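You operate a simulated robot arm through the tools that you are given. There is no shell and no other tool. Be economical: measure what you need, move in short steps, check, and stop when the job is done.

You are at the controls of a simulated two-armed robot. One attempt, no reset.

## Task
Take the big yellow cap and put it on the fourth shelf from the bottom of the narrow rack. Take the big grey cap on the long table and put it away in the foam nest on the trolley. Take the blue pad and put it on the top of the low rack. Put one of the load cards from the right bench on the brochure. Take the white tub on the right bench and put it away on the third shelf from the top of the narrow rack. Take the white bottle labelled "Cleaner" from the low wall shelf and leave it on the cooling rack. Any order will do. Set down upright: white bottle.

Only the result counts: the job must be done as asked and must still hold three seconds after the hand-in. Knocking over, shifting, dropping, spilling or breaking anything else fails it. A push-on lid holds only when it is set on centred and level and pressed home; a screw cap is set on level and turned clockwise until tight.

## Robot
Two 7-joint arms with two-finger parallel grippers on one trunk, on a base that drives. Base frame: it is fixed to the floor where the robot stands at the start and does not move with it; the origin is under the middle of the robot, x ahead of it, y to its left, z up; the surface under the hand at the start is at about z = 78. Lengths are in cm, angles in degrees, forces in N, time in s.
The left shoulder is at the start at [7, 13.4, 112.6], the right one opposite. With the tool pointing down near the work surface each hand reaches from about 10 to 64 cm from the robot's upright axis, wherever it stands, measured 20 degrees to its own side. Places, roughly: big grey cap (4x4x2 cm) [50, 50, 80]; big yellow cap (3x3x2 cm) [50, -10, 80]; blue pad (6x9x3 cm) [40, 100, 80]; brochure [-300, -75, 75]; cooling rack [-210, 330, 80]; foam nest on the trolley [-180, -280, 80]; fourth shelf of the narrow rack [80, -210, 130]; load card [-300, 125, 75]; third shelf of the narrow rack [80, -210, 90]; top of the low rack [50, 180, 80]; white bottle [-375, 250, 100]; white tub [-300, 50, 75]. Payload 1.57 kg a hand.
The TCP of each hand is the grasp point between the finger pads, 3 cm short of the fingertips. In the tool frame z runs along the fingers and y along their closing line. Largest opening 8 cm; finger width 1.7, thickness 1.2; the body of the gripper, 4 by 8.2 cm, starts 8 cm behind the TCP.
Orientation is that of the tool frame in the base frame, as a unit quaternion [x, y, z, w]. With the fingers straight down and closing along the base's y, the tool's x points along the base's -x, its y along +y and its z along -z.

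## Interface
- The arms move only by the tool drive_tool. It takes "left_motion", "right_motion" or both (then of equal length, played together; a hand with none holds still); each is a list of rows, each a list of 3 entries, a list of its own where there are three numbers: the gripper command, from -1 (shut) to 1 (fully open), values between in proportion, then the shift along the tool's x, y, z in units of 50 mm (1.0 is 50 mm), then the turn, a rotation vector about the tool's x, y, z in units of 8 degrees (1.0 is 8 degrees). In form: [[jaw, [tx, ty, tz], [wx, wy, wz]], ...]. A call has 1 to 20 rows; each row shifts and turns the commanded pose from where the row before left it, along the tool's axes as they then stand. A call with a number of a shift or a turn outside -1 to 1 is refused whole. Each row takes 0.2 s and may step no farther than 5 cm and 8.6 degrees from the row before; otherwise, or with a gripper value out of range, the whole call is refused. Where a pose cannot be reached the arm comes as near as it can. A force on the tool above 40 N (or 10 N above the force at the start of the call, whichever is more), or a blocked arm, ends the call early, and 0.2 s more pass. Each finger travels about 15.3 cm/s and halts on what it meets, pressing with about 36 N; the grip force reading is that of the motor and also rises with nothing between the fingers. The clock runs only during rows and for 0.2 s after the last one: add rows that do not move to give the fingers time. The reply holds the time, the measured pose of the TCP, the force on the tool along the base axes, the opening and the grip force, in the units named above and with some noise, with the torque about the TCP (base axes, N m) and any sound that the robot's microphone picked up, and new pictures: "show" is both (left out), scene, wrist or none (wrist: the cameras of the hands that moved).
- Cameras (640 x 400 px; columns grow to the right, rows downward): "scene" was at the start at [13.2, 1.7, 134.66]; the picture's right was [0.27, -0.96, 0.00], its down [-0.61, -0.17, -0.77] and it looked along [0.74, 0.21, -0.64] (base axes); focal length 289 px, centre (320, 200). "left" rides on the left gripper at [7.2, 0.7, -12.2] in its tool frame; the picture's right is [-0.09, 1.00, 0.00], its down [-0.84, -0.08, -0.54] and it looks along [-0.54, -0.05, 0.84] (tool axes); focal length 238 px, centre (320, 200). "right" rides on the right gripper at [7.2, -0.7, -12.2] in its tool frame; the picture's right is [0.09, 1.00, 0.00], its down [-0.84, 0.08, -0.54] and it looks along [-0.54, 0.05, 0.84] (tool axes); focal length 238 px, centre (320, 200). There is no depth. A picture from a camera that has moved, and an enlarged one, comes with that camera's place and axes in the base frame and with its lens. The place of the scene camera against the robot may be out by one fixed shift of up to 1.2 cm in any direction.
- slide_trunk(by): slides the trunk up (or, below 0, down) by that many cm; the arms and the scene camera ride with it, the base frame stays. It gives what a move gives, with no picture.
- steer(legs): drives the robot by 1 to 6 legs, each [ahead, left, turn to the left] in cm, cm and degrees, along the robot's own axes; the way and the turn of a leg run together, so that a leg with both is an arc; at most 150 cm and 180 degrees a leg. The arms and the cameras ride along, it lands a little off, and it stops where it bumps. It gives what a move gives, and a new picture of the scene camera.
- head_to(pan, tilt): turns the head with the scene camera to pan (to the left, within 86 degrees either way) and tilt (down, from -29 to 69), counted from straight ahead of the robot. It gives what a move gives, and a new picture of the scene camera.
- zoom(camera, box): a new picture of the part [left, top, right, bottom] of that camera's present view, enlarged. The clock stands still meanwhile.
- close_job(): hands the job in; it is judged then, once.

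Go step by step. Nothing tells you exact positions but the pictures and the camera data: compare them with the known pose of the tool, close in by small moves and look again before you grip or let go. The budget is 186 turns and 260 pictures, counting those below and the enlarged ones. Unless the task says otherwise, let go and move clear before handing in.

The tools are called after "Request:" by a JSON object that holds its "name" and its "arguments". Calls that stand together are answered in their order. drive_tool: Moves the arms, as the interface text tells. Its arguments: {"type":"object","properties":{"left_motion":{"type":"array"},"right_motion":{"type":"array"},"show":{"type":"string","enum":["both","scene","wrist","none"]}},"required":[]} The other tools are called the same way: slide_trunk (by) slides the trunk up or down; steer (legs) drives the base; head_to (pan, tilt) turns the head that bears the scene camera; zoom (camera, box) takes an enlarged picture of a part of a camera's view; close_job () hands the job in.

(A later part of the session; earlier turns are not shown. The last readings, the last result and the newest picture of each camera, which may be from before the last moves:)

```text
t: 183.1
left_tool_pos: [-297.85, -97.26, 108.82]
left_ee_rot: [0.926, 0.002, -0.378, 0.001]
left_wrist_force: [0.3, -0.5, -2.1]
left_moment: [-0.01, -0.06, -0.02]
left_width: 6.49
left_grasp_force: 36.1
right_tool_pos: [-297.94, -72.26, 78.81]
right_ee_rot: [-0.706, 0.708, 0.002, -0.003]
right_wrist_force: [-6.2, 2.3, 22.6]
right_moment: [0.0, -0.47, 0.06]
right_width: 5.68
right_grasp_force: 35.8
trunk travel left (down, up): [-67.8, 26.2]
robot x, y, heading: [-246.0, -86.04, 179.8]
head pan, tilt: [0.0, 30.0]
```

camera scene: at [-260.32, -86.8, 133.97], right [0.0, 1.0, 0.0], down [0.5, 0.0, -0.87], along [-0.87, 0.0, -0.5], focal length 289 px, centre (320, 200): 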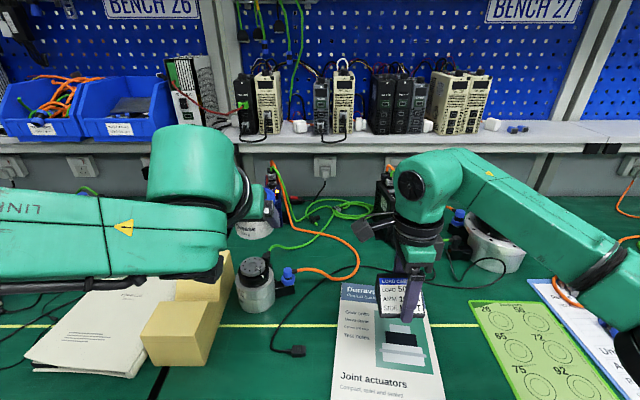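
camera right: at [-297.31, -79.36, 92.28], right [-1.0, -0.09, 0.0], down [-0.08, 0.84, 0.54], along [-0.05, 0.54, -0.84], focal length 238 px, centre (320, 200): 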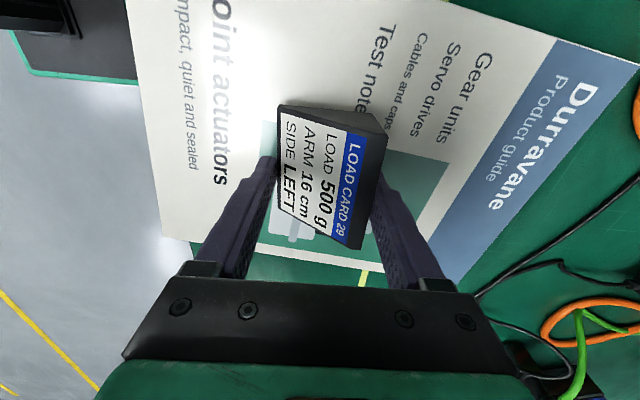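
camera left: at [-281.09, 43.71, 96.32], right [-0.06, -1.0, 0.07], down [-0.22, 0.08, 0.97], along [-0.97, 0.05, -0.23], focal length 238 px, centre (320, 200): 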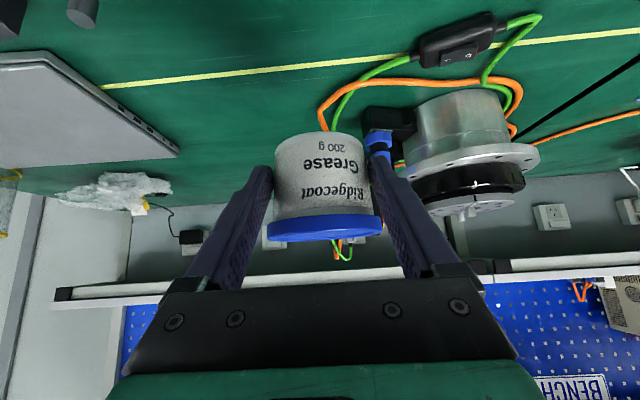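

Contact with the brochure. I'll relieve the pressure, open, and lift away.

Request:
{"name": "drive_tool", "arguments": {"right_motion": [[-1, [0, 0, -0.07], [0, 0, 0]], [-1, [0, 0, 0], [0, 0, 0]], [0.6, [0, 0, 0], [0, 0, 0]], [0.85, [0, 0, 0], [0, 0, 0]], [0.85, [0, 0, 0], [0, 0, 0]], [0.85, [0, 0, -0.4], [0, 0, 0]], [0.85, [0, 0, -0.8], [0, 0, 0]], [0.85, [0, 0, -0.8], [0, 0, 0]], [0.85, [0, 0, -0.8], [0, 0, 0]]], "show": "wrist"}}

```text
t: 185.1
left_tool_pos: [-298.02, -97.33, 108.67]
left_ee_rot: [0.926, 0.001, -0.378, 0.002]
left_wrist_force: [-0.3, 0.3, -2.4]
left_moment: [-0.02, -0.08, -0.02]
left_width: 6.46
left_grasp_force: 36.1
right_tool_pos: [-297.51, -72.02, 92.77]
right_ee_rot: [-0.707, 0.707, 0.0, 0.0]
right_wrist_force: [0.6, -0.7, -0.4]
right_moment: [-0.02, -0.03, -0.03]
right_width: 7.4
right_grasp_force: 0.1
trunk travel left (down, up): [-67.8, 26.2]
robot x, y, heading: [-246.65, -86.24, 180.0]
head pan, tilt: [0.0, 30.0]
camera right: at [-296.92, -79.16, 104.95], right [-1.0, -0.09, 0.0], down [-0.08, 0.84, 0.54], along [-0.05, 0.54, -0.84], focal length 238 px, centre (320, 200)
```

right: 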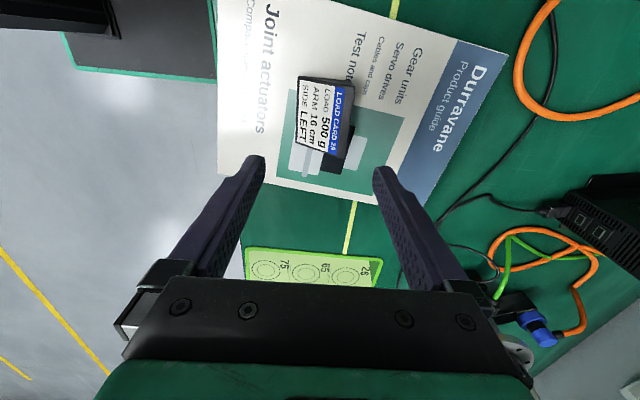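

The card stands on the brochure. I'll raise, turn back and retract the right hand, then take the tub to the narrow rack.

Request:
{"name": "drive_tool", "arguments": {"right_motion": [[0.5, [0, 0, -0.9], [0, 0, 0]], [0.5, [0, 0, -0.9], [0, 0, -1]], [0.5, [0, 0, -0.9], [0, 0, -1]], [0.5, [0, 0, 0], [0, 0, -1]], [0.5, [0, 0, 0], [0, 0, -1]], [0.5, [0, 0, 0], [0, 0, -1]], [0.5, [0, 0, 0], [0, 0, -1]], [0.5, [0, 0, 0], [0, 0, -1]], [0.5, [0, 0, 0], [0, 0, -1]], [0.5, [0, 0, 0], [0, 0, -1]], [0.5, [0, 0, 0], [0, 0, -1]], [0.5, [0, 0, 0], [0, 0, -1]], [0.5, [0, 0, 0], [0, 0, -0.25]], [0.5, [0.9, 0, 0], [0, 0, 0]], [0.5, [0.9, 0, 0], [0, 0, 0]], [0.5, [0.9, 0, 0], [0, 0, 0]], [0.5, [0.9, 0, 0], [0, 0, 0]]], "show": "none"}}

Request:
{"name": "steer", "arguments": {"legs": [[-55, 0, 0], [0, 0, 180], [120, -60, 0], [25, -75, 0]]}}

Request:
{"name": "head_to", "arguments": {"pan": 0, "tilt": 22}}

```text
t: 188.7
left_tool_pos: [-297.93, -97.18, 108.69]
left_ee_rot: [0.926, 0.002, -0.378, 0.002]
left_wrist_force: [1.0, 0.2, -2.8]
left_moment: [0.0, -0.07, -0.01]
left_width: 6.47
left_grasp_force: 35.9
right_tool_pos: [-279.65, -71.98, 106.47]
right_ee_rot: [1.0, 0.0, -0.001, 0.0]
right_wrist_force: [-0.5, 0.3, -0.1]
right_moment: [-0.01, 0.01, -0.01]
right_width: 6.01
right_grasp_force: 0.0
trunk travel left (down, up): [-67.8, 26.2]
robot x, y, heading: [-246.08, -86.38, 180.0]
head pan, tilt: [0.0, 30.0]
```

```text
t: 209.5
left_tool_pos: [5.33, -211.98, 108.77]
left_ee_rot: [0.003, 0.926, 0.0, 0.376]
left_wrist_force: [-0.4, -0.8, -1.9]
left_moment: [0.02, 0.05, 0.02]
left_width: 6.38
left_grasp_force: 36.1
right_tool_pos: [-13.21, -236.91, 106.35]
right_ee_rot: [0.006, 1.0, 0.0, 0.001]
right_wrist_force: [-0.2, -0.6, -0.6]
right_moment: [-0.03, -0.05, -0.01]
right_width: 5.98
right_grasp_force: 0.0
trunk travel left (down, up): [-67.8, 26.2]
robot x, y, heading: [-46.17, -222.67, -0.5]
head pan, tilt: [0.0, 30.0]
camera scene: at [-32.54, -223.24, 133.97], right [-0.01, -1.0, 0.0], down [-0.5, 0.0, -0.87], along [0.87, -0.01, -0.5], focal length 289 px, centre (320, 200)
```

scene: 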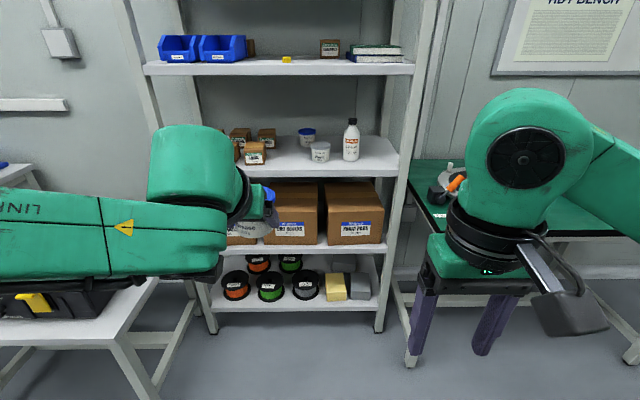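

```text
t: 210.2
left_tool_pos: [5.36, -211.97, 108.6]
left_ee_rot: [0.002, 0.927, 0.0, 0.376]
left_wrist_force: [0.1, 0.5, -2.6]
left_moment: [-0.01, 0.11, 0.02]
left_width: 6.35
left_grasp_force: 36.2
right_tool_pos: [-13.18, -236.85, 106.36]
right_ee_rot: [0.006, 1.0, 0.001, 0.001]
right_wrist_force: [-0.1, -1.1, -0.6]
right_moment: [-0.01, -0.03, 0.01]
right_width: 6.02
right_grasp_force: 0.0
trunk travel left (down, up): [-67.8, 26.2]
robot x, y, heading: [-46.97, -222.35, -0.5]
head pan, tilt: [0.0, 22.0]
camera scene: at [-32.28, -223.31, 135.24], right [-0.01, -1.0, 0.0], down [-0.38, 0.0, -0.93], along [0.93, -0.01, -0.38], focal length 289 px, centre (320, 200)
```

scene: 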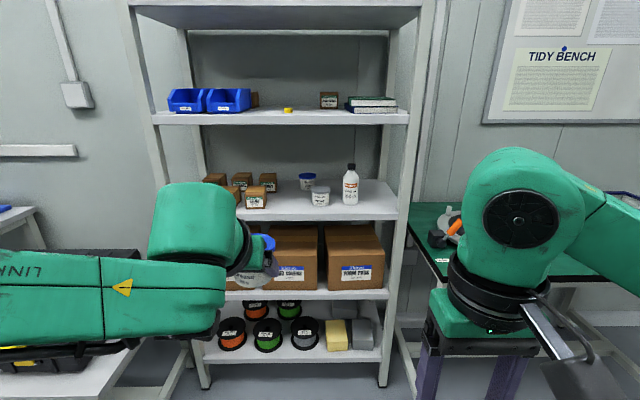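

The rack is ahead and the gap on the third shelf is visible. The grip width fell slightly (6.5→6.35), so I'll check the tub in the hand.

Request:
{"name": "drive_tool", "arguments": {"left_motion": [[-1, [0, 0, 0], [0, 0, 0]]], "show": "wrist"}}

```text
t: 210.6
left_tool_pos: [5.32, -212.08, 108.7]
left_ee_rot: [0.004, 0.926, -0.001, 0.377]
left_wrist_force: [0.3, -0.1, -2.1]
left_moment: [-0.01, 0.07, -0.02]
left_width: 6.34
left_grasp_force: 35.8
right_tool_pos: [-13.11, -237.04, 106.33]
right_ee_rot: [0.006, 1.0, 0.0, 0.001]
right_wrist_force: [0.5, -0.1, -1.2]
right_moment: [0.01, -0.02, -0.04]
right_width: 6.01
right_grasp_force: 0.1
trunk travel left (down, up): [-67.8, 26.2]
robot x, y, heading: [-47.09, -222.73, -0.8]
head pan, tilt: [0.0, 22.0]
camera left: at [-8.51, -211.11, 112.33], right [0.07, 1.0, 0.07], down [0.22, -0.08, 0.97], along [0.97, -0.05, -0.23], focal length 238 px, centre (320, 200)
```

left: 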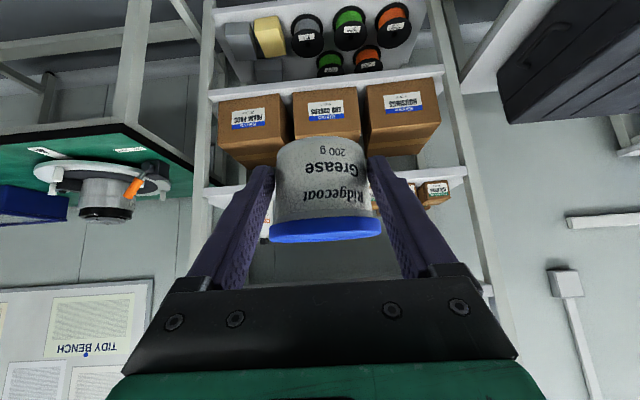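

The tub has slid forward a few mm in the grip, so I'll place it soon and move gently. I'm lowering the trunk and driving in short of the shelf.

Request:
{"name": "slide_trunk", "arguments": {"by": -8.5}}

Request:
{"name": "steer", "arguments": {"legs": [[46, -0.8, 0.6]]}}

Request:
{"name": "drive_tool", "arguments": {"left_motion": [[-1, [0, 0, 0], [0, 0, 0]]], "show": "wrist"}}

```text
t: 211.8
left_tool_pos: [5.26, -211.88, 100.1]
left_ee_rot: [0.002, 0.926, 0.001, 0.377]
left_wrist_force: [0.7, -0.1, -2.1]
left_moment: [0.02, 0.04, -0.03]
left_width: 6.38
left_grasp_force: 36.2
right_tool_pos: [-13.15, -236.99, 97.74]
right_ee_rot: [0.005, 1.0, -0.001, 0.002]
right_wrist_force: [0.4, 0.5, 0.4]
right_moment: [-0.01, 0.0, 0.0]
right_width: 6.0
right_grasp_force: 0.0
trunk travel left (down, up): [-59.3, 34.7]
robot x, y, heading: [-46.12, -222.4, -0.7]
head pan, tilt: [0.0, 22.0]
```

```text
t: 214.5
left_tool_pos: [50.22, -212.42, 100.1]
left_ee_rot: [-0.003, 0.926, 0.002, 0.377]
left_wrist_force: [-0.4, -0.3, -3.5]
left_moment: [-0.02, 0.02, 0.01]
left_width: 6.37
left_grasp_force: 35.5
right_tool_pos: [32.17, -237.54, 97.87]
right_ee_rot: [-0.001, 1.0, 0.0, 0.001]
right_wrist_force: [-0.8, 0.5, 0.1]
right_moment: [0.0, 0.0, -0.01]
right_width: 6.01
right_grasp_force: 0.1
trunk travel left (down, up): [-59.3, 34.7]
robot x, y, heading: [-1.4, -223.61, 0.1]
head pan, tilt: [0.0, 22.0]
camera scene: at [12.82, -224.15, 126.75], right [0.0, -1.0, 0.0], down [-0.38, 0.0, -0.93], along [0.93, 0.0, -0.38], focal length 289 px, centre (320, 200)
```

scene: 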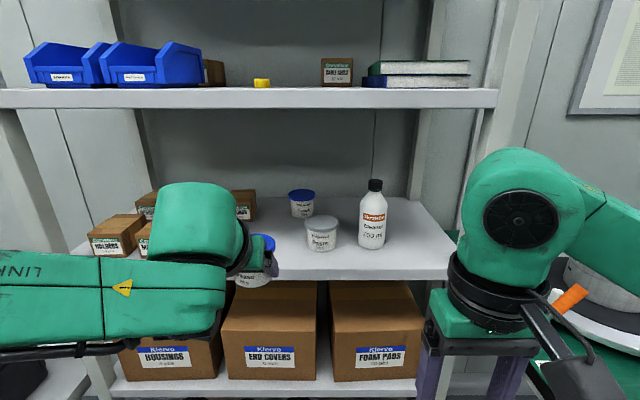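

```text
t: 214.9
left_tool_pos: [50.29, -212.45, 100.0]
left_ee_rot: [-0.001, 0.927, 0.001, 0.376]
left_wrist_force: [0.8, -1.3, -2.3]
left_moment: [0.0, 0.03, 0.01]
left_width: 6.35
left_grasp_force: 36.2
right_tool_pos: [32.09, -237.54, 97.78]
right_ee_rot: [0.0, 1.0, 0.0, 0.001]
right_wrist_force: [0.6, -0.4, -0.1]
right_moment: [0.0, -0.02, -0.01]
right_width: 6.0
right_grasp_force: 0.2
trunk travel left (down, up): [-59.3, 34.7]
robot x, y, heading: [-1.75, -223.31, -0.0]
head pan, tilt: [0.0, 22.0]
camera left: at [36.43, -211.72, 103.82], right [0.06, 1.0, 0.07], down [0.22, -0.08, 0.97], along [0.97, -0.04, -0.23], focal length 238 px, centre (320, 200)
```

left: 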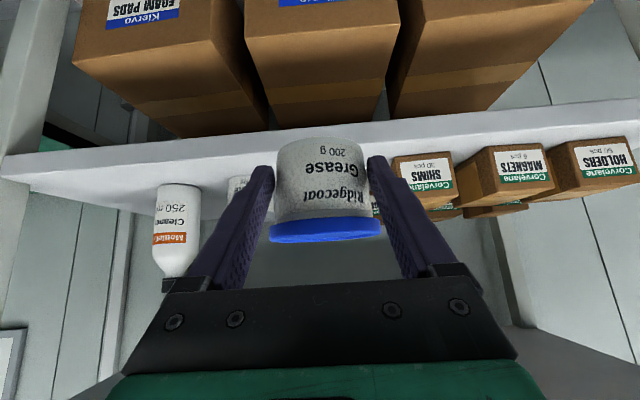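

The path into the gap is clear at y≈-213 and the tub is about 4 cm above shelf level. I'll drive the last 15 cm in.

Request:
{"name": "steer", "arguments": {"legs": [[15, -0.5, 0]]}}

Request:
{"name": "drive_tool", "arguments": {"left_motion": [[-1, [0, 0, 0], [0, 0, 0]]], "show": "wrist"}}

```text
t: 216.3
left_tool_pos: [65.38, -212.98, 100.26]
left_ee_rot: [-0.002, 0.926, 0.001, 0.377]
left_wrist_force: [-0.1, -0.1, -2.1]
left_moment: [0.04, 0.08, -0.03]
left_width: 6.38
left_grasp_force: 36.1
right_tool_pos: [46.97, -237.94, 97.85]
right_ee_rot: [0.0, 1.0, 0.0, 0.001]
right_wrist_force: [-0.1, -0.3, -0.2]
right_moment: [0.0, 0.0, 0.0]
right_width: 5.98
right_grasp_force: 0.1
trunk travel left (down, up): [-59.3, 34.7]
robot x, y, heading: [13.52, -224.3, 0.1]
head pan, tilt: [0.0, 22.0]
camera scene: at [27.8, -224.64, 126.76], right [0.0, -1.0, 0.0], down [-0.37, 0.0, -0.93], along [0.93, 0.0, -0.37], focal length 289 px, centre (320, 200)
```

scene: 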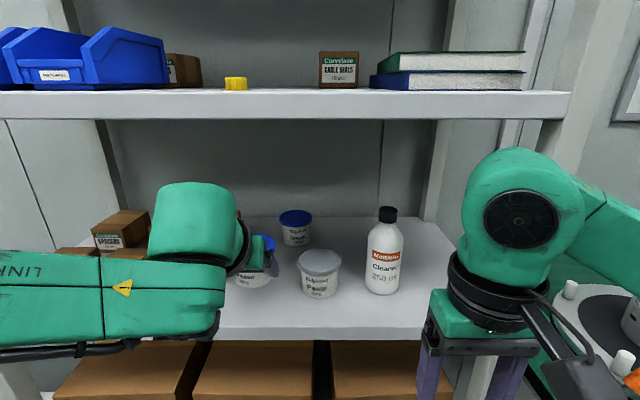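

```text
t: 216.7
left_tool_pos: [65.28, -212.98, 99.97]
left_ee_rot: [-0.002, 0.926, 0.002, 0.377]
left_wrist_force: [0.0, 0.3, -2.2]
left_moment: [0.0, 0.08, 0.03]
left_width: 6.36
left_grasp_force: 36.2
right_tool_pos: [47.13, -238.12, 97.93]
right_ee_rot: [0.0, 1.0, 0.0, 0.001]
right_wrist_force: [-0.5, -0.7, 0.2]
right_moment: [0.0, -0.03, -0.01]
right_width: 6.0
right_grasp_force: 0.0
trunk travel left (down, up): [-59.3, 34.7]
robot x, y, heading: [13.43, -224.24, -0.2]
head pan, tilt: [0.0, 22.0]
camera left: at [51.41, -212.24, 103.84], right [0.06, 1.0, 0.07], down [0.22, -0.08, 0.97], along [0.97, -0.04, -0.23], focal length 238 px, centre (320, 200)
```

left: 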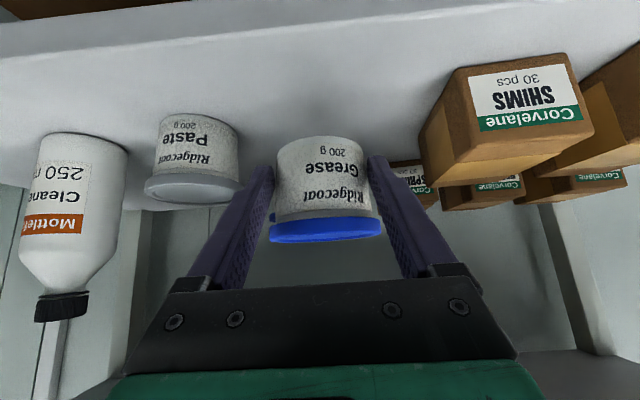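

The tub is above a clear patch of the third shelf. I'll lower it in steps.

Request:
{"name": "drive_tool", "arguments": {"left_motion": [[-1, [0.21, 0, 0.214], [0, 0, 0]], [-1, [0.21, 0, 0.214], [0, 0, 0]], [-1, [0.1, 0, 0.1], [0, 0, 0]], [-1, [0, 0, 0], [0, 0, 0]]], "show": "wrist"}}

```text
t: 217.7
left_tool_pos: [65.27, -212.84, 96.28]
left_ee_rot: [-0.002, 0.927, 0.002, 0.376]
left_wrist_force: [0.0, -0.1, -2.8]
left_moment: [-0.01, 0.08, 0.01]
left_width: 6.39
left_grasp_force: 36.1
right_tool_pos: [47.05, -238.01, 97.84]
right_ee_rot: [0.0, 1.0, 0.0, 0.001]
right_wrist_force: [-0.2, -0.5, -0.1]
right_moment: [-0.02, 0.01, -0.03]
right_width: 6.01
right_grasp_force: 0.0
trunk travel left (down, up): [-59.3, 34.7]
robot x, y, heading: [13.65, -223.88, 0.1]
head pan, tilt: [0.0, 22.0]
camera left: at [51.51, -212.15, 100.03], right [0.06, 1.0, 0.07], down [0.22, -0.08, 0.97], along [0.97, -0.04, -0.23], focal length 238 px, centre (320, 200)
```

left: 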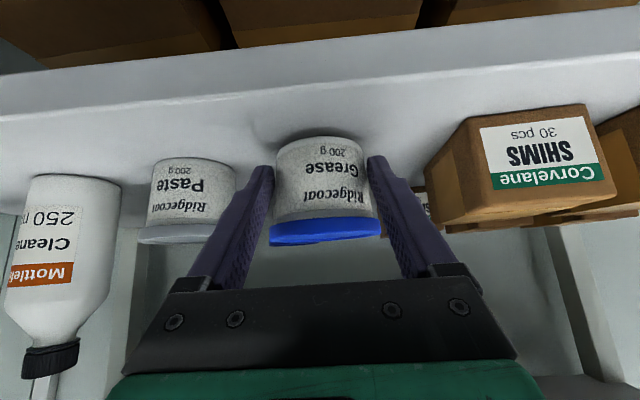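

Request:
{"name": "drive_tool", "arguments": {"left_motion": [[-1, [0.056, 0, 0.057], [0, 0, 0]], [-1, [0.056, 0, 0.057], [0, 0, 0]], [-1, [0.042, 0, 0.043], [0, 0, 0]], [-1, [0, 0, 0], [0, 0, 0]]], "show": "none"}}

```text
t: 218.7
left_tool_pos: [65.28, -212.83, 95.65]
left_ee_rot: [-0.002, 0.925, 0.002, 0.379]
left_wrist_force: [4.4, 0.6, 13.8]
left_moment: [-0.16, -0.12, 0.0]
left_width: 6.37
left_grasp_force: 36.0
right_tool_pos: [47.16, -238.09, 97.92]
right_ee_rot: [0.0, 1.0, -0.001, 0.002]
right_wrist_force: [1.3, -0.1, -0.1]
right_moment: [-0.01, 0.01, 0.01]
right_width: 6.01
right_grasp_force: 0.0
trunk travel left (down, up): [-59.3, 34.7]
robot x, y, heading: [13.59, -224.43, 0.1]
head pan, tilt: [0.0, 22.0]
```

In contact with the shelf. I'll ease off, open, and back out along the tool axis.

Request:
{"name": "drive_tool", "arguments": {"left_motion": [[-1, [-0.02, 0, -0.02], [0, 0, 0]], [0.65, [0, 0, 0], [0, 0, 0]], [0.8, [0, 0, 0], [0, 0, 0]], [0.9, [0, 0, 0], [0, 0, 0]], [0.9, [0, 0, 0], [0, 0, 0]]], "show": "wrist"}}

```text
t: 219.9
left_tool_pos: [65.24, -212.85, 95.49]
left_ee_rot: [-0.003, 0.926, 0.003, 0.377]
left_wrist_force: [0.7, -0.2, 0.6]
left_moment: [0.01, 0.04, -0.01]
left_width: 7.61
left_grasp_force: 0.0
right_tool_pos: [47.09, -238.04, 97.96]
right_ee_rot: [0.0, 1.0, 0.0, 0.001]
right_wrist_force: [0.2, -0.1, 0.0]
right_moment: [0.0, -0.02, 0.0]
right_width: 5.98
right_grasp_force: 0.0
trunk travel left (down, up): [-59.3, 34.7]
robot x, y, heading: [13.53, -224.12, -0.2]
head pan, tilt: [0.0, 22.0]
camera left: at [51.44, -212.2, 99.18], right [0.06, 1.0, 0.07], down [0.22, -0.08, 0.97], along [0.97, -0.04, -0.23], focal length 238 px, centre (320, 200)
```

left: 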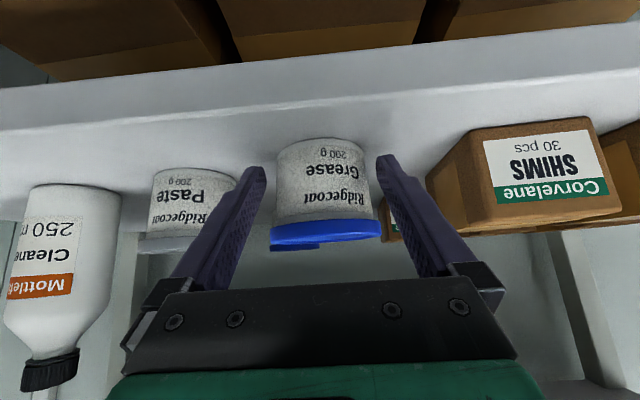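

Released cleanly and the tub stands upright. I'll back the base straight out.

Request:
{"name": "steer", "arguments": {"legs": [[-40, 0, 0]]}}

```text
t: 222.4
left_tool_pos: [24.3, -212.75, 95.44]
left_ee_rot: [-0.003, 0.926, 0.002, 0.377]
left_wrist_force: [0.2, -0.7, 0.1]
left_moment: [0.02, 0.01, 0.02]
left_width: 7.58
left_grasp_force: 0.1
right_tool_pos: [6.2, -238.1, 97.87]
right_ee_rot: [-0.001, 1.0, 0.0, 0.0]
right_wrist_force: [-0.4, -0.4, 0.3]
right_moment: [-0.01, -0.02, -0.01]
right_width: 5.99
right_grasp_force: 0.1
trunk travel left (down, up): [-59.3, 34.7]
robot x, y, heading: [-27.24, -223.92, 0.0]
head pan, tilt: [0.0, 22.0]
camera scene: at [-13.15, -224.69, 126.75], right [0.0, -1.0, 0.0], down [-0.37, 0.0, -0.93], along [0.93, 0.0, -0.37], focal length 289 px, centre (320, 200)
```

scene: 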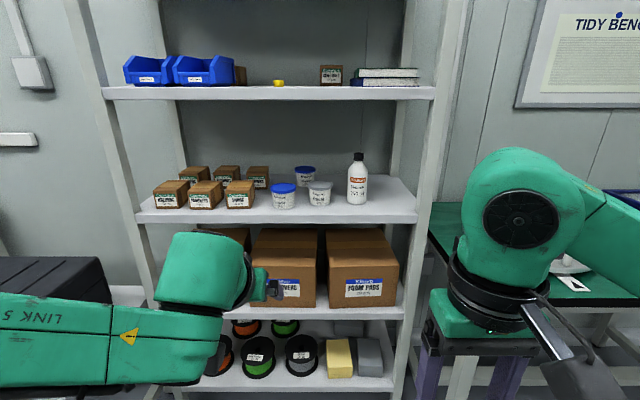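

The tub stands on the third shelf from the top. Next the blue pad: I'll straighten the left hand and drive to y≈90.

Request:
{"name": "drive_tool", "arguments": {"left_motion": [[0.9, [0, 0, 0], [0, 1, 0]], [0.9, [0, 0, 0], [0, 1, 0]], [0.9, [0, 0, 0], [0, 1, 0]], [0.9, [0, 0, 0], [0, 1, 0]], [0.9, [0, 0, 0], [0, 1, 0]], [0.9, [0, 0, 0], [0, 0.54, 0]], [0.9, [0.7, 0, -0.6], [0, 0, 0]], [0.9, [0.7, 0, -0.6], [0, 0, 0]], [0.9, [0.7, 0, -0.6], [0, 0, 0]]], "show": "none"}}

Request:
{"name": "steer", "arguments": {"legs": [[-30, 0, 0], [0, 150, 0], [0, 150, 0]]}}

Request:
{"name": "head_to", "arguments": {"pan": 15, "tilt": 25}}

```text
t: 224.4
left_tool_pos: [11.83, -211.79, 104.31]
left_ee_rot: [-0.003, 1.0, 0.001, 0.0]
left_wrist_force: [-0.9, -0.1, -0.3]
left_moment: [0.0, 0.0, -0.03]
left_width: 7.59
left_grasp_force: 0.1
left hand out of reach, approached as far as the arm can: row 5, 6
right_tool_pos: [6.1, -238.12, 97.99]
right_ee_rot: [-0.001, 1.0, 0.001, 0.002]
right_wrist_force: [-0.2, 0.0, 0.9]
right_moment: [-0.01, -0.03, 0.0]
right_width: 5.98
right_grasp_force: 0.2
trunk travel left (down, up): [-59.3, 34.7]
robot x, y, heading: [-27.57, -223.87, 0.1]
head pan, tilt: [0.0, 22.0]
```

```text
t: 240.6
left_tool_pos: [-21.17, 90.45, 104.23]
left_ee_rot: [-0.013, 1.0, 0.0, -0.001]
left_wrist_force: [1.4, -0.5, 0.1]
left_moment: [0.0, 0.02, 0.03]
left_width: 7.61
left_grasp_force: 0.0
right_tool_pos: [-26.68, 63.93, 97.83]
right_ee_rot: [-0.009, 1.0, 0.001, 0.001]
right_wrist_force: [-0.1, -1.1, 0.9]
right_moment: [0.01, -0.02, 0.03]
right_width: 5.99
right_grasp_force: 0.1
trunk travel left (down, up): [-59.3, 34.7]
robot x, y, heading: [-60.43, 77.13, 1.0]
head pan, tilt: [0.0, 22.0]
camera scene: at [-46.2, 77.09, 126.75], right [0.02, -1.0, 0.0], down [-0.37, -0.01, -0.93], along [0.93, 0.02, -0.37], focal length 289 px, centre (320, 200)
```

scene: 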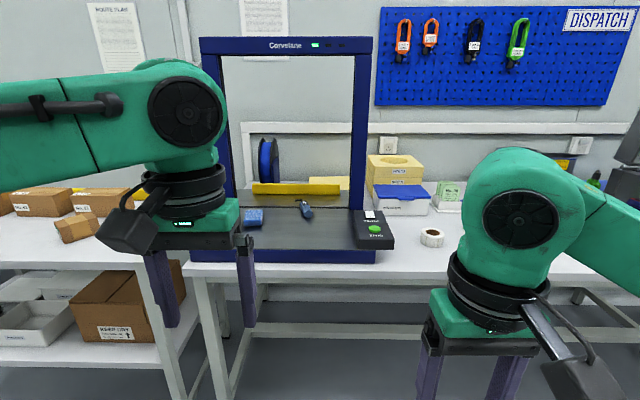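

```text
t: 241.4
left_tool_pos: [-21.21, 90.5, 104.22]
left_ee_rot: [-0.012, 1.0, 0.002, 0.0]
left_wrist_force: [0.2, -0.2, -0.3]
left_moment: [-0.01, -0.02, 0.03]
left_width: 7.6
left_grasp_force: 0.0
right_tool_pos: [-26.55, 64.05, 97.82]
right_ee_rot: [-0.009, 1.0, 0.0, 0.001]
right_wrist_force: [-0.2, 0.6, -0.1]
right_moment: [0.01, 0.05, 0.0]
right_width: 6.02
right_grasp_force: 0.0
trunk travel left (down, up): [-59.3, 34.7]
robot x, y, heading: [-60.45, 77.64, 1.0]
head pan, tilt: [15.0, 25.0]
camera scene: at [-46.62, 79.46, 126.27], right [0.28, -0.96, 0.0], down [-0.41, -0.12, -0.91], along [0.87, 0.25, -0.42], focal length 289 px, centre (320, 200)
```

scene: 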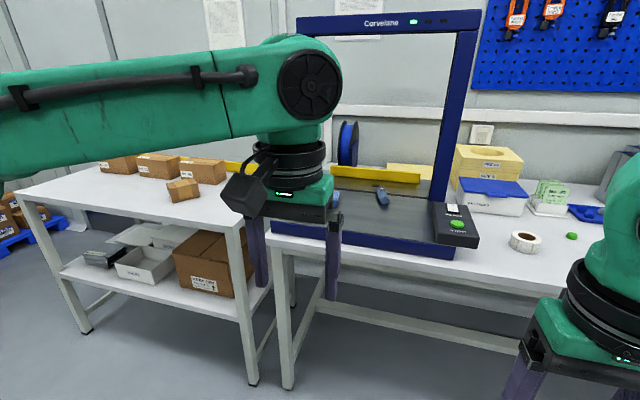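

The blue pad lies on the scale plate within the blue gate frame. I'll move closer and look from above.

Request:
{"name": "slide_trunk", "arguments": {"by": 8}}

Request:
{"name": "steer", "arguments": {"legs": [[22, 14, -1]]}}

Request:
{"name": "head_to", "arguments": {"pan": 2, "tilt": 33}}

```text
t: 242.6
left_tool_pos: [-21.08, 90.46, 112.17]
left_ee_rot: [-0.012, 1.0, 0.001, 0.0]
left_wrist_force: [0.1, 1.2, -0.3]
left_moment: [-0.03, -0.01, -0.01]
left_width: 7.59
left_grasp_force: 0.1
right_tool_pos: [-26.55, 64.06, 105.89]
right_ee_rot: [-0.009, 1.0, -0.001, 0.001]
right_wrist_force: [0.4, 0.6, 0.1]
right_moment: [-0.05, -0.02, 0.0]
right_width: 6.0
right_grasp_force: 0.0
trunk travel left (down, up): [-67.3, 26.7]
robot x, y, heading: [-60.25, 77.47, 0.9]
head pan, tilt: [15.0, 25.0]
```

```text
t: 244.4
left_tool_pos: [0.5, 103.97, 112.26]
left_ee_rot: [-0.002, 1.0, 0.001, 0.001]
left_wrist_force: [0.6, 0.3, 0.5]
left_moment: [0.03, 0.0, -0.03]
left_width: 7.61
left_grasp_force: 0.2
right_tool_pos: [-5.55, 77.4, 105.82]
right_ee_rot: [0.0, 1.0, 0.001, 0.0]
right_wrist_force: [-0.7, 0.1, -0.4]
right_moment: [-0.01, 0.0, 0.01]
right_width: 5.99
right_grasp_force: 0.1
trunk travel left (down, up): [-67.3, 26.7]
robot x, y, heading: [-38.91, 91.41, 0.2]
head pan, tilt: [15.0, 25.0]
camera scene: at [-25.17, 93.31, 134.28], right [0.26, -0.97, 0.0], down [-0.41, -0.11, -0.91], along [0.88, 0.23, -0.42], focal length 289 px, centre (320, 200)
```

scene: 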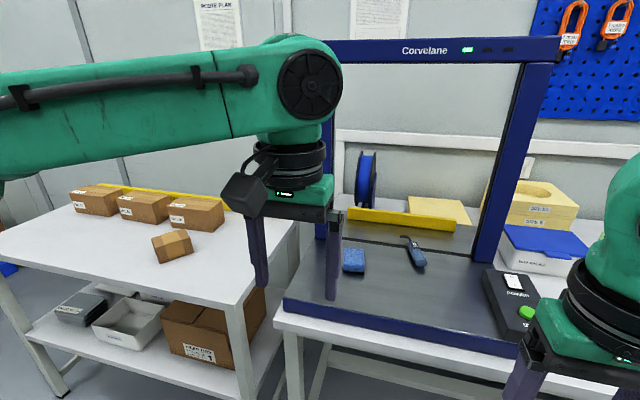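

```text
t: 245.2
left_tool_pos: [0.56, 103.99, 112.3]
left_ee_rot: [-0.003, 1.0, 0.001, -0.001]
left_wrist_force: [1.4, -0.6, 0.1]
left_moment: [0.01, -0.01, 0.0]
left_width: 7.62
left_grasp_force: 0.1
right_tool_pos: [-5.38, 77.68, 105.93]
right_ee_rot: [0.001, 1.0, 0.0, 0.001]
right_wrist_force: [-0.8, 0.0, 0.0]
right_moment: [0.0, 0.0, -0.02]
right_width: 6.03
right_grasp_force: 0.1
trunk travel left (down, up): [-67.3, 26.7]
robot x, y, heading: [-39.03, 91.64, 0.2]
head pan, tilt: [2.0, 33.0]
camera scene: at [-25.04, 91.33, 133.0], right [0.04, -1.0, 0.0], down [-0.54, -0.02, -0.84], along [0.84, 0.03, -0.54], focal length 289 px, centre (320, 200)
```

scene: 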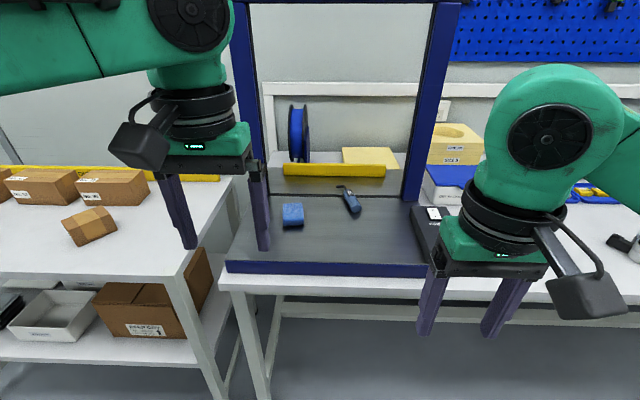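

The pad is at about [45.5, 102], in front of the gate plane (posts at x≈57). I'll drive to the table and bring the left hand over it.

Request:
{"name": "steer", "arguments": {"legs": [[35, 0, -0.2]]}}

Request:
{"name": "drive_tool", "arguments": {"left_motion": [[1, [-0.6, -0.2, 0.7], [0, 0, 0]], [1, [-0.6, -0.2, 0.7], [0, 0, 0]], [1, [-0.4, 0, 0.7], [0, 0, 0]], [1, [0, 0, 0], [0, 0, 0]]], "show": "wrist"}}

```text
t: 247.4
left_tool_pos: [35.71, 103.71, 112.31]
left_ee_rot: [0.0, 1.0, 0.001, 0.0]
left_wrist_force: [-0.6, -0.3, -0.1]
left_moment: [-0.01, -0.01, 0.0]
left_width: 7.61
left_grasp_force: 0.0
right_tool_pos: [29.73, 77.52, 105.88]
right_ee_rot: [0.002, 1.0, 0.0, 0.0]
right_wrist_force: [0.5, 0.6, -0.5]
right_moment: [-0.02, 0.0, -0.02]
right_width: 6.02
right_grasp_force: 0.1
trunk travel left (down, up): [-67.3, 26.7]
robot x, y, heading: [-4.11, 91.78, -0.1]
head pan, tilt: [2.0, 33.0]
camera scene: at [10.03, 91.2, 133.01], right [0.03, -1.0, 0.0], down [-0.54, -0.02, -0.84], along [0.84, 0.03, -0.54], focal length 289 px, centre (320, 200)
```

scene: 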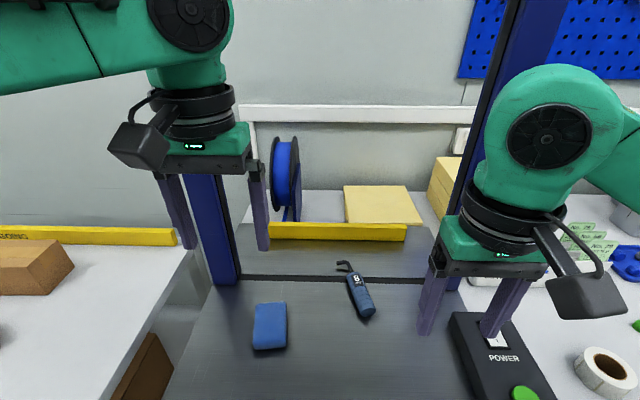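

```text
t: 248.4
left_tool_pos: [43.87, 101.67, 101.79]
left_ee_rot: [0.0, 1.0, 0.001, 0.001]
left_wrist_force: [0.5, -1.4, 0.2]
left_moment: [0.01, 0.0, 0.01]
left_width: 7.98
left_grasp_force: 0.0
right_tool_pos: [29.71, 77.42, 105.92]
right_ee_rot: [0.002, 1.0, 0.001, 0.002]
right_wrist_force: [0.1, 1.2, -0.1]
right_moment: [-0.03, 0.0, -0.03]
right_width: 5.99
right_grasp_force: 0.0
trunk travel left (down, up): [-67.3, 26.7]
robot x, y, heading: [-4.03, 91.51, -0.2]
head pan, tilt: [2.0, 33.0]
camera left: at [36.44, 102.39, 114.06], right [0.09, 1.0, 0.0], down [0.84, -0.08, 0.54], along [0.54, -0.05, -0.84], focal length 238 px, centre (320, 200)
```

left: 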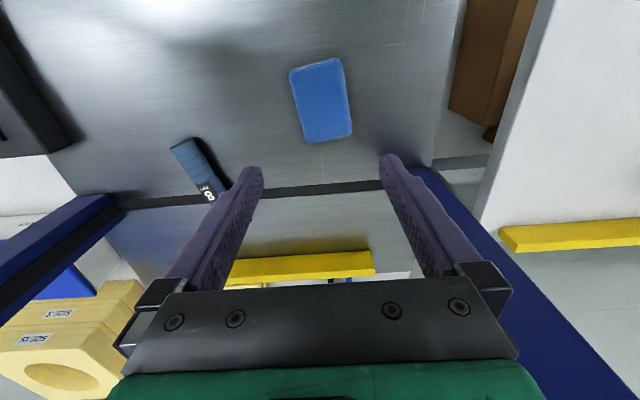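

The pad's centre is at about [42.4, 102.2], yawed about 8°. I'll align the hand and lower towards it.

Request:
{"name": "drive_tool", "arguments": {"left_motion": [[1, [0.3, 0.1, 0.3], [0, 0, -0.96]], [1, [0, 0, 0.8], [0, 0, 0]], [1, [0, 0, 0.8], [0, 0, 0]], [1, [0, 0, 0.8], [0, 0, 0]], [1, [0, 0, 0.3], [0, 0, 0]], [1, [0, 0, 0], [0, 0, 0]]], "show": "wrist"}}

```text
t: 249.8
left_tool_pos: [42.41, 102.13, 86.84]
left_ee_rot: [-0.067, 0.998, 0.001, 0.0]
left_wrist_force: [0.2, 0.6, -0.1]
left_moment: [0.02, 0.02, -0.02]
left_width: 8.01
left_grasp_force: 0.0
right_tool_pos: [29.69, 77.38, 105.81]
right_ee_rot: [0.001, 1.0, 0.0, 0.001]
right_wrist_force: [0.7, -0.5, -0.7]
right_moment: [-0.01, 0.01, 0.0]
right_width: 5.99
right_grasp_force: 0.1
trunk travel left (down, up): [-67.3, 26.7]
robot x, y, heading: [-3.99, 92.02, -0.1]
head pan, tilt: [2.0, 33.0]
camera left: at [34.86, 101.93, 99.01], right [-0.04, 1.0, 0.0], down [0.84, 0.04, 0.54], along [0.54, 0.02, -0.84], focal length 238 px, centre (320, 200)
```

left: 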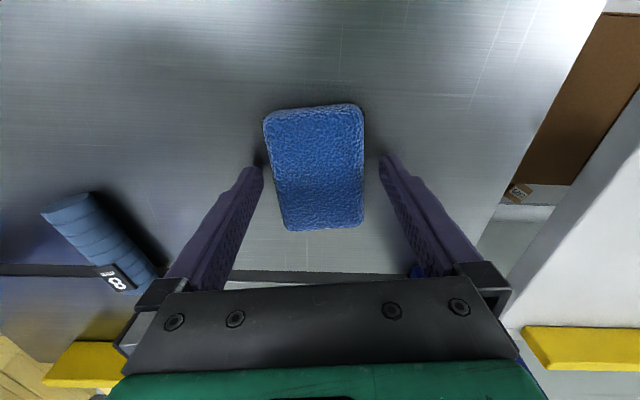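

The pad is between the fingers. I'll lower a little with care.

Request:
{"name": "drive_tool", "arguments": {"left_motion": [[1, [0, -0.04, 0.16], [0, 0, 0]], [1, [0, 0, 0.12], [0, 0, 0]], [1, [0, 0, 0.08], [0, 0, 0]], [1, [0, 0, 0], [0, 0, 0]]], "show": "wrist"}}

```text
t: 250.7
left_tool_pos: [42.3, 102.04, 86.12]
left_ee_rot: [-0.067, 0.998, -0.003, 0.01]
left_wrist_force: [-11.5, -2.6, 19.1]
left_moment: [0.73, 0.59, 0.57]
left_width: 7.92
left_grasp_force: 0.0
right_tool_pos: [29.31, 77.34, 105.94]
right_ee_rot: [0.002, 1.0, 0.001, 0.003]
right_wrist_force: [-0.4, 0.7, 0.1]
right_moment: [-0.03, 0.01, -0.01]
right_width: 6.02
right_grasp_force: 0.1
trunk travel left (down, up): [-67.3, 26.7]
robot x, y, heading: [-3.47, 91.22, -0.1]
head pan, tilt: [2.0, 33.0]
stopped in row 3 (left hand): the force on the tool passed its limit at 46 N (the readings are from after the stop); the commanded pose is now the measured one
camera left: at [34.65, 101.81, 98.07], right [-0.04, 1.0, 0.0], down [0.83, 0.04, 0.56], along [0.56, 0.02, -0.83], focal length 238 px, centre (320, 200)
```

left: 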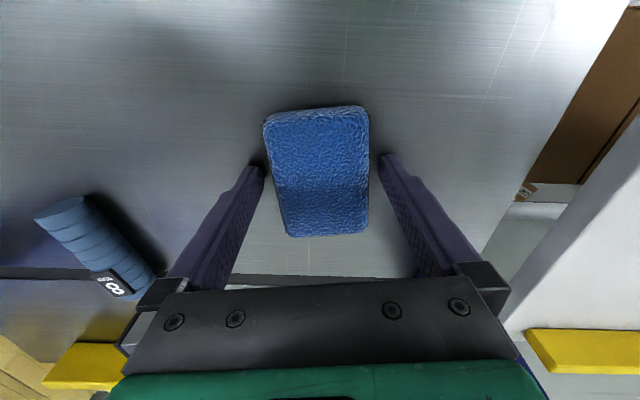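

The plate is higher than expected (z≈83), so the fingertips are at its surface. I'll rise 0.4 cm, level, and grip.

Request:
{"name": "drive_tool", "arguments": {"left_motion": [[1, [0, 0, -0.08], [-0.04, 0.14, 0]], [1, [0, 0, 0], [0, 0, 0]], [0.7, [0, 0, 0], [0, 0, 0]], [-1, [0, 0, 0], [0, 0, 0]], [-1, [0, 0, 0], [0, 0, 0]], [-1, [0, 0, 0], [0, 0, 0]]], "show": "wrist"}}

```text
t: 252.1
left_tool_pos: [42.63, 102.25, 86.19]
left_ee_rot: [-0.068, 0.998, 0.001, -0.003]
left_wrist_force: [-0.4, -0.1, 0.2]
left_moment: [0.02, 0.03, -0.01]
left_width: 5.9
left_grasp_force: 35.8
right_tool_pos: [29.66, 77.33, 105.79]
right_ee_rot: [0.001, 1.0, 0.001, 0.001]
right_wrist_force: [-0.2, 0.6, 0.9]
right_moment: [-0.04, -0.01, -0.02]
right_width: 6.0
right_grasp_force: 0.1
trunk travel left (down, up): [-67.3, 26.7]
robot x, y, heading: [-3.83, 91.69, -0.3]
head pan, tilt: [2.0, 33.0]
camera left: at [35.29, 101.98, 98.35], right [-0.04, 1.0, 0.0], down [0.84, 0.04, 0.54], along [0.54, 0.02, -0.84], focal length 238 px, centre (320, 200)
```

left: 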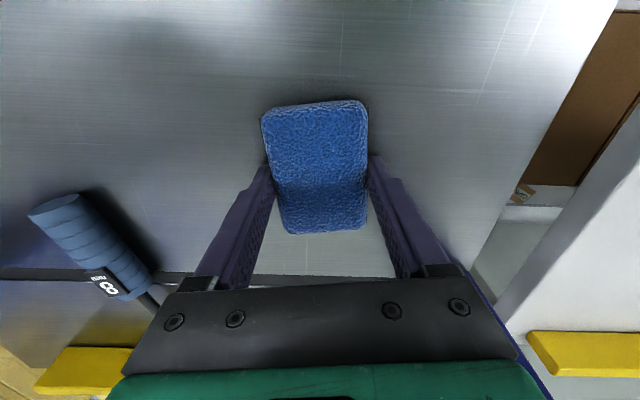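

Pad gripped. I'll lift it and back off.

Request:
{"name": "drive_tool", "arguments": {"left_motion": [[-1, [0, 0, -0.4], [0, 0, 0]], [-1, [0, 0, -0.8], [0, 0, 0]], [-1, [0, 0, -0.9], [0, 0, 0]], [-1, [0, 0, -0.9], [0, 0, 0]], [-1, [0.8, 0, 0], [0, 0, 0]], [-1, [0.8, 0, 0], [0, 0, 0]]], "show": "wrist"}}

Request:
{"name": "steer", "arguments": {"legs": [[-35, 0, 0.2], [0, 85, 0]]}}

```text
t: 253.4
left_tool_pos: [34.56, 100.91, 101.02]
left_ee_rot: [-0.068, 0.998, 0.001, -0.002]
left_wrist_force: [-0.6, -0.3, -1.0]
left_moment: [-0.02, 0.01, 0.01]
left_width: 5.88
left_grasp_force: 36.1
right_tool_pos: [29.48, 77.39, 105.98]
right_ee_rot: [0.002, 1.0, 0.0, 0.002]
right_wrist_force: [-0.1, -0.8, 0.4]
right_moment: [0.03, -0.04, -0.02]
right_width: 6.0
right_grasp_force: 0.0
trunk travel left (down, up): [-67.3, 26.7]
robot x, y, heading: [-3.89, 91.4, -0.2]
head pan, tilt: [2.0, 33.0]
camera left: at [27.21, 100.72, 113.28], right [-0.04, 1.0, 0.0], down [0.84, 0.04, 0.54], along [0.54, 0.02, -0.84], focal length 238 px, centre (320, 200)
```

left: 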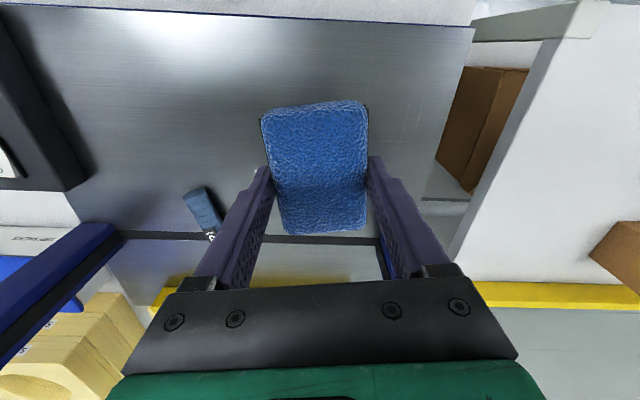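

```text
t: 259.8
left_tool_pos: [-0.17, 185.63, 101.04]
left_ee_rot: [-0.068, 0.998, 0.001, -0.002]
left_wrist_force: [0.1, -0.1, -1.0]
left_moment: [0.02, -0.01, 0.0]
left_width: 5.88
left_grasp_force: 35.8
right_tool_pos: [-5.29, 162.17, 105.93]
right_ee_rot: [0.001, 1.0, 0.0, 0.0]
right_wrist_force: [-0.1, -0.2, -0.1]
right_moment: [0.05, -0.01, -0.01]
right_width: 6.0
right_grasp_force: 0.0
trunk travel left (down, up): [-67.3, 26.7]
robot x, y, heading: [-38.78, 176.21, -0.3]
head pan, tilt: [2.0, 33.0]
camera scene: at [-24.87, 175.79, 133.0], right [0.03, -1.0, 0.0], down [-0.54, -0.02, -0.84], along [0.84, 0.03, -0.54], focal length 289 px, centre (320, 200)
```

scene: 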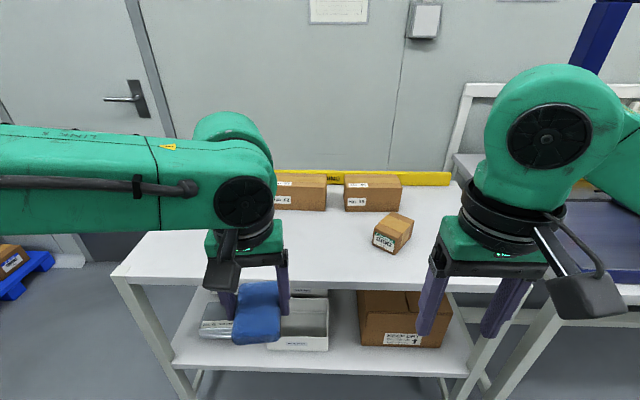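

The low rack's top has free space around [33, 185]. I'll drive 22 cm ahead and extend the left hand over it.

Request:
{"name": "steer", "arguments": {"legs": [[22, 0, 0.3]]}}

Request:
{"name": "drive_tool", "arguments": {"left_motion": [[-1, [-0.8, 0, 0], [0, 0, 0]], [-1, [-0.8, 0, 0], [0, 0, 0]], [-1, [-0.7, 0, 0.3], [0, 0, 0]], [-1, [0, 0, 0.6], [0, 0, 0]], [-1, [0, 0, 0], [0, 0, 0]]], "show": "both"}}

```text
t: 261.5
left_tool_pos: [21.14, 185.84, 101.04]
left_ee_rot: [-0.07, 0.998, 0.0, -0.004]
left_wrist_force: [0.3, -1.2, -0.4]
left_moment: [0.0, 0.01, 0.0]
left_width: 5.89
left_grasp_force: 36.0
right_tool_pos: [16.16, 162.19, 105.92]
right_ee_rot: [-0.001, 1.0, 0.0, 0.002]
right_wrist_force: [-0.3, -0.3, 0.0]
right_moment: [-0.03, 0.05, 0.01]
right_width: 5.99
right_grasp_force: 0.0
trunk travel left (down, up): [-67.3, 26.7]
robot x, y, heading: [-17.53, 176.32, -0.4]
head pan, tilt: [2.0, 33.0]
camera scene: at [-3.49, 175.85, 133.01], right [0.04, -1.0, 0.0], down [-0.54, -0.02, -0.84], along [0.84, 0.03, -0.54], focal length 289 px, centre (320, 200)
```

scene: 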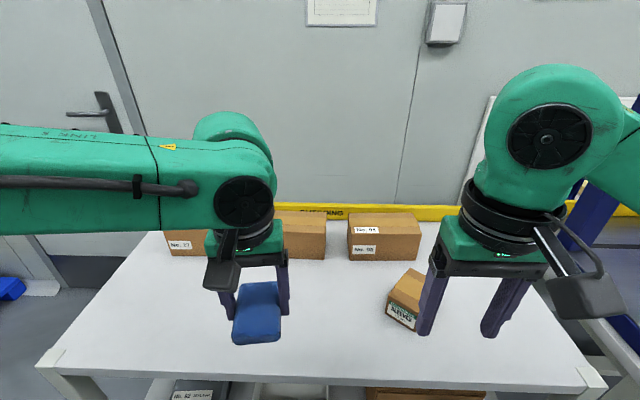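

```text
t: 262.7
left_tool_pos: [32.42, 187.76, 96.47]
left_ee_rot: [-0.07, 0.998, 0.001, -0.003]
left_wrist_force: [-0.2, -0.1, -0.2]
left_moment: [-0.01, 0.03, 0.0]
left_width: 5.88
left_grasp_force: 35.5
left hand out of reach, approached as far as the arm can: row 3
right_tool_pos: [16.28, 162.2, 105.84]
right_ee_rot: [0.0, 1.0, 0.0, 0.001]
right_wrist_force: [-0.7, -0.1, -0.2]
right_moment: [0.0, 0.02, 0.01]
right_width: 6.03
right_grasp_force: 0.1
trunk travel left (down, up): [-67.3, 26.7]
robot x, y, heading: [-17.46, 176.21, 0.3]
head pan, tilt: [2.0, 33.0]
camera scene: at [-3.39, 175.85, 133.0], right [0.04, -1.0, 0.0], down [-0.54, -0.02, -0.84], along [0.84, 0.03, -0.55], focal length 289 px, centre (320, 200)
camera left: at [25.01, 187.56, 108.66], right [-0.05, 1.0, 0.0], down [0.84, 0.04, 0.54], along [0.54, 0.03, -0.84], focal length 238 px, centre (320, 200)
```

scene: 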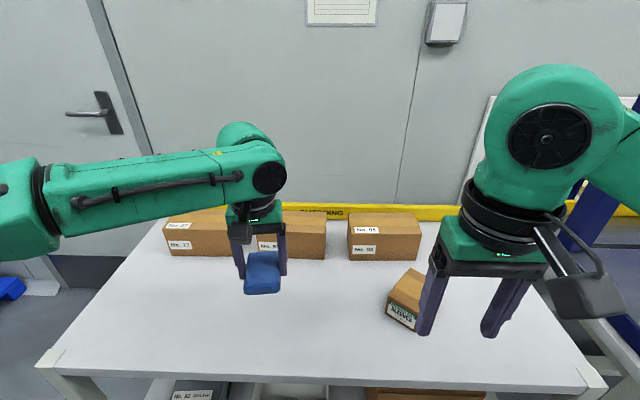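
left: 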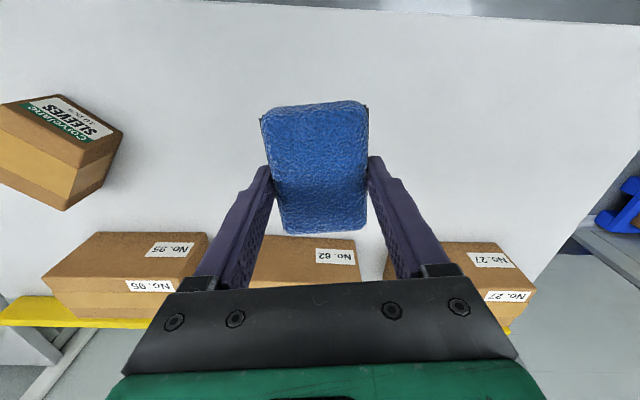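

Clear space beneath. I'll lower with the trunk.

Request:
{"name": "slide_trunk", "arguments": {"by": -10}}

Request:
{"name": "drive_tool", "arguments": {"left_motion": [[-1, [0, 0, 0], [0, 0, 0]]], "show": "both"}}

```text
t: 264.0
left_tool_pos: [32.2, 187.79, 86.48]
left_ee_rot: [-0.07, 0.998, 0.001, -0.002]
left_wrist_force: [0.8, -0.9, -0.2]
left_moment: [0.0, -0.03, 0.01]
left_width: 5.87
left_grasp_force: 36.0
right_tool_pos: [16.26, 162.16, 95.79]
right_ee_rot: [-0.001, 1.0, 0.0, 0.001]
right_wrist_force: [-0.6, 0.2, -0.1]
right_moment: [-0.01, 0.01, 0.01]
right_width: 5.98
right_grasp_force: 0.1
trunk travel left (down, up): [-57.3, 36.7]
robot x, y, heading: [-17.26, 176.2, 0.1]
head pan, tilt: [2.0, 33.0]
```

```text
t: 264.4
left_tool_pos: [32.41, 187.74, 86.46]
left_ee_rot: [-0.07, 0.998, 0.0, -0.003]
left_wrist_force: [0.1, -0.6, -0.5]
left_moment: [0.05, -0.04, -0.01]
left_width: 5.9
left_grasp_force: 35.8
right_tool_pos: [16.25, 162.15, 95.86]
right_ee_rot: [-0.001, 1.0, 0.0, 0.002]
right_wrist_force: [0.5, 0.1, 0.3]
right_moment: [-0.02, 0.01, -0.01]
right_width: 5.99
right_grasp_force: 0.1
trunk travel left (down, up): [-57.3, 36.7]
robot x, y, heading: [-16.83, 176.03, 0.2]
head pan, tilt: [2.0, 33.0]
camera scene: at [-3.39, 175.85, 123.0], right [0.04, -1.0, 0.0], down [-0.54, -0.02, -0.84], along [0.84, 0.03, -0.54], focal length 289 px, centre (320, 200)
camera left: at [24.99, 187.55, 98.69], right [-0.05, 1.0, 0.0], down [0.84, 0.04, 0.54], along [0.54, 0.03, -0.84], focal length 238 px, centre (320, 200)
```

scene: 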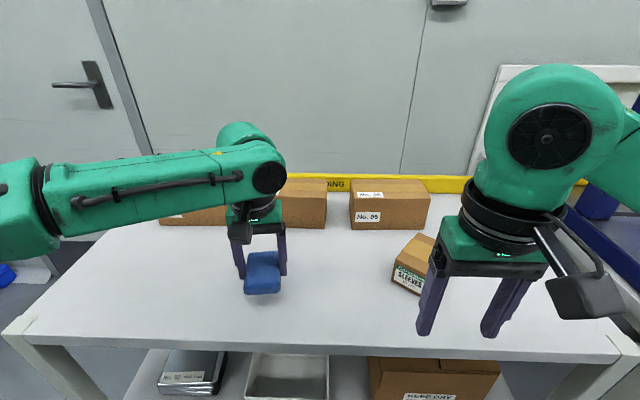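
left: 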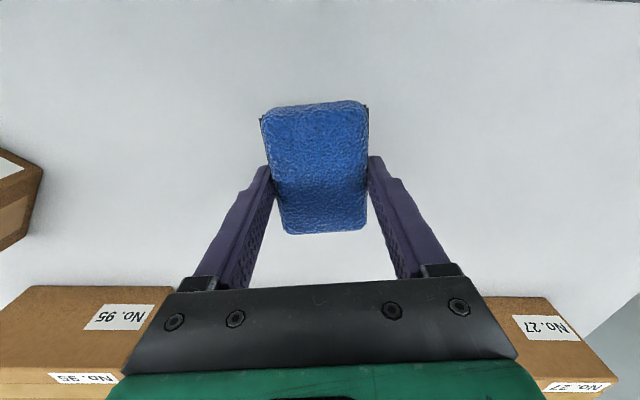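

Request:
{"name": "slide_trunk", "arguments": {"by": -2}}

Request:
{"name": "slide_trunk", "arguments": {"by": -1}}

```text
t: 265.1
left_tool_pos: [32.25, 187.81, 84.38]
left_ee_rot: [-0.07, 0.998, 0.001, -0.003]
left_wrist_force: [-0.6, 0.5, -0.2]
left_moment: [-0.02, 0.0, -0.02]
left_width: 5.86
left_grasp_force: 36.5
right_tool_pos: [16.27, 162.22, 93.89]
right_ee_rot: [-0.001, 1.0, 0.0, 0.001]
right_wrist_force: [-0.1, -0.7, -0.3]
right_moment: [0.04, -0.01, 0.0]
right_width: 6.0
right_grasp_force: 0.1
trunk travel left (down, up): [-55.3, 38.7]
robot x, y, heading: [-17.18, 176.11, -0.1]
head pan, tilt: [2.0, 33.0]
```

```text
t: 265.7
left_tool_pos: [32.3, 187.85, 83.47]
left_ee_rot: [-0.07, 0.998, 0.001, -0.002]
left_wrist_force: [-0.1, 1.0, -0.2]
left_moment: [-0.01, -0.05, 0.01]
left_width: 5.89
left_grasp_force: 35.6
right_tool_pos: [16.37, 162.16, 92.92]
right_ee_rot: [-0.001, 1.0, 0.0, 0.001]
right_wrist_force: [0.1, 0.5, 0.3]
right_moment: [0.01, -0.01, 0.05]
right_width: 6.01
right_grasp_force: 0.0
trunk travel left (down, up): [-54.3, 39.7]
robot x, y, heading: [-17.14, 176.02, 0.0]
head pan, tilt: [2.0, 33.0]
```

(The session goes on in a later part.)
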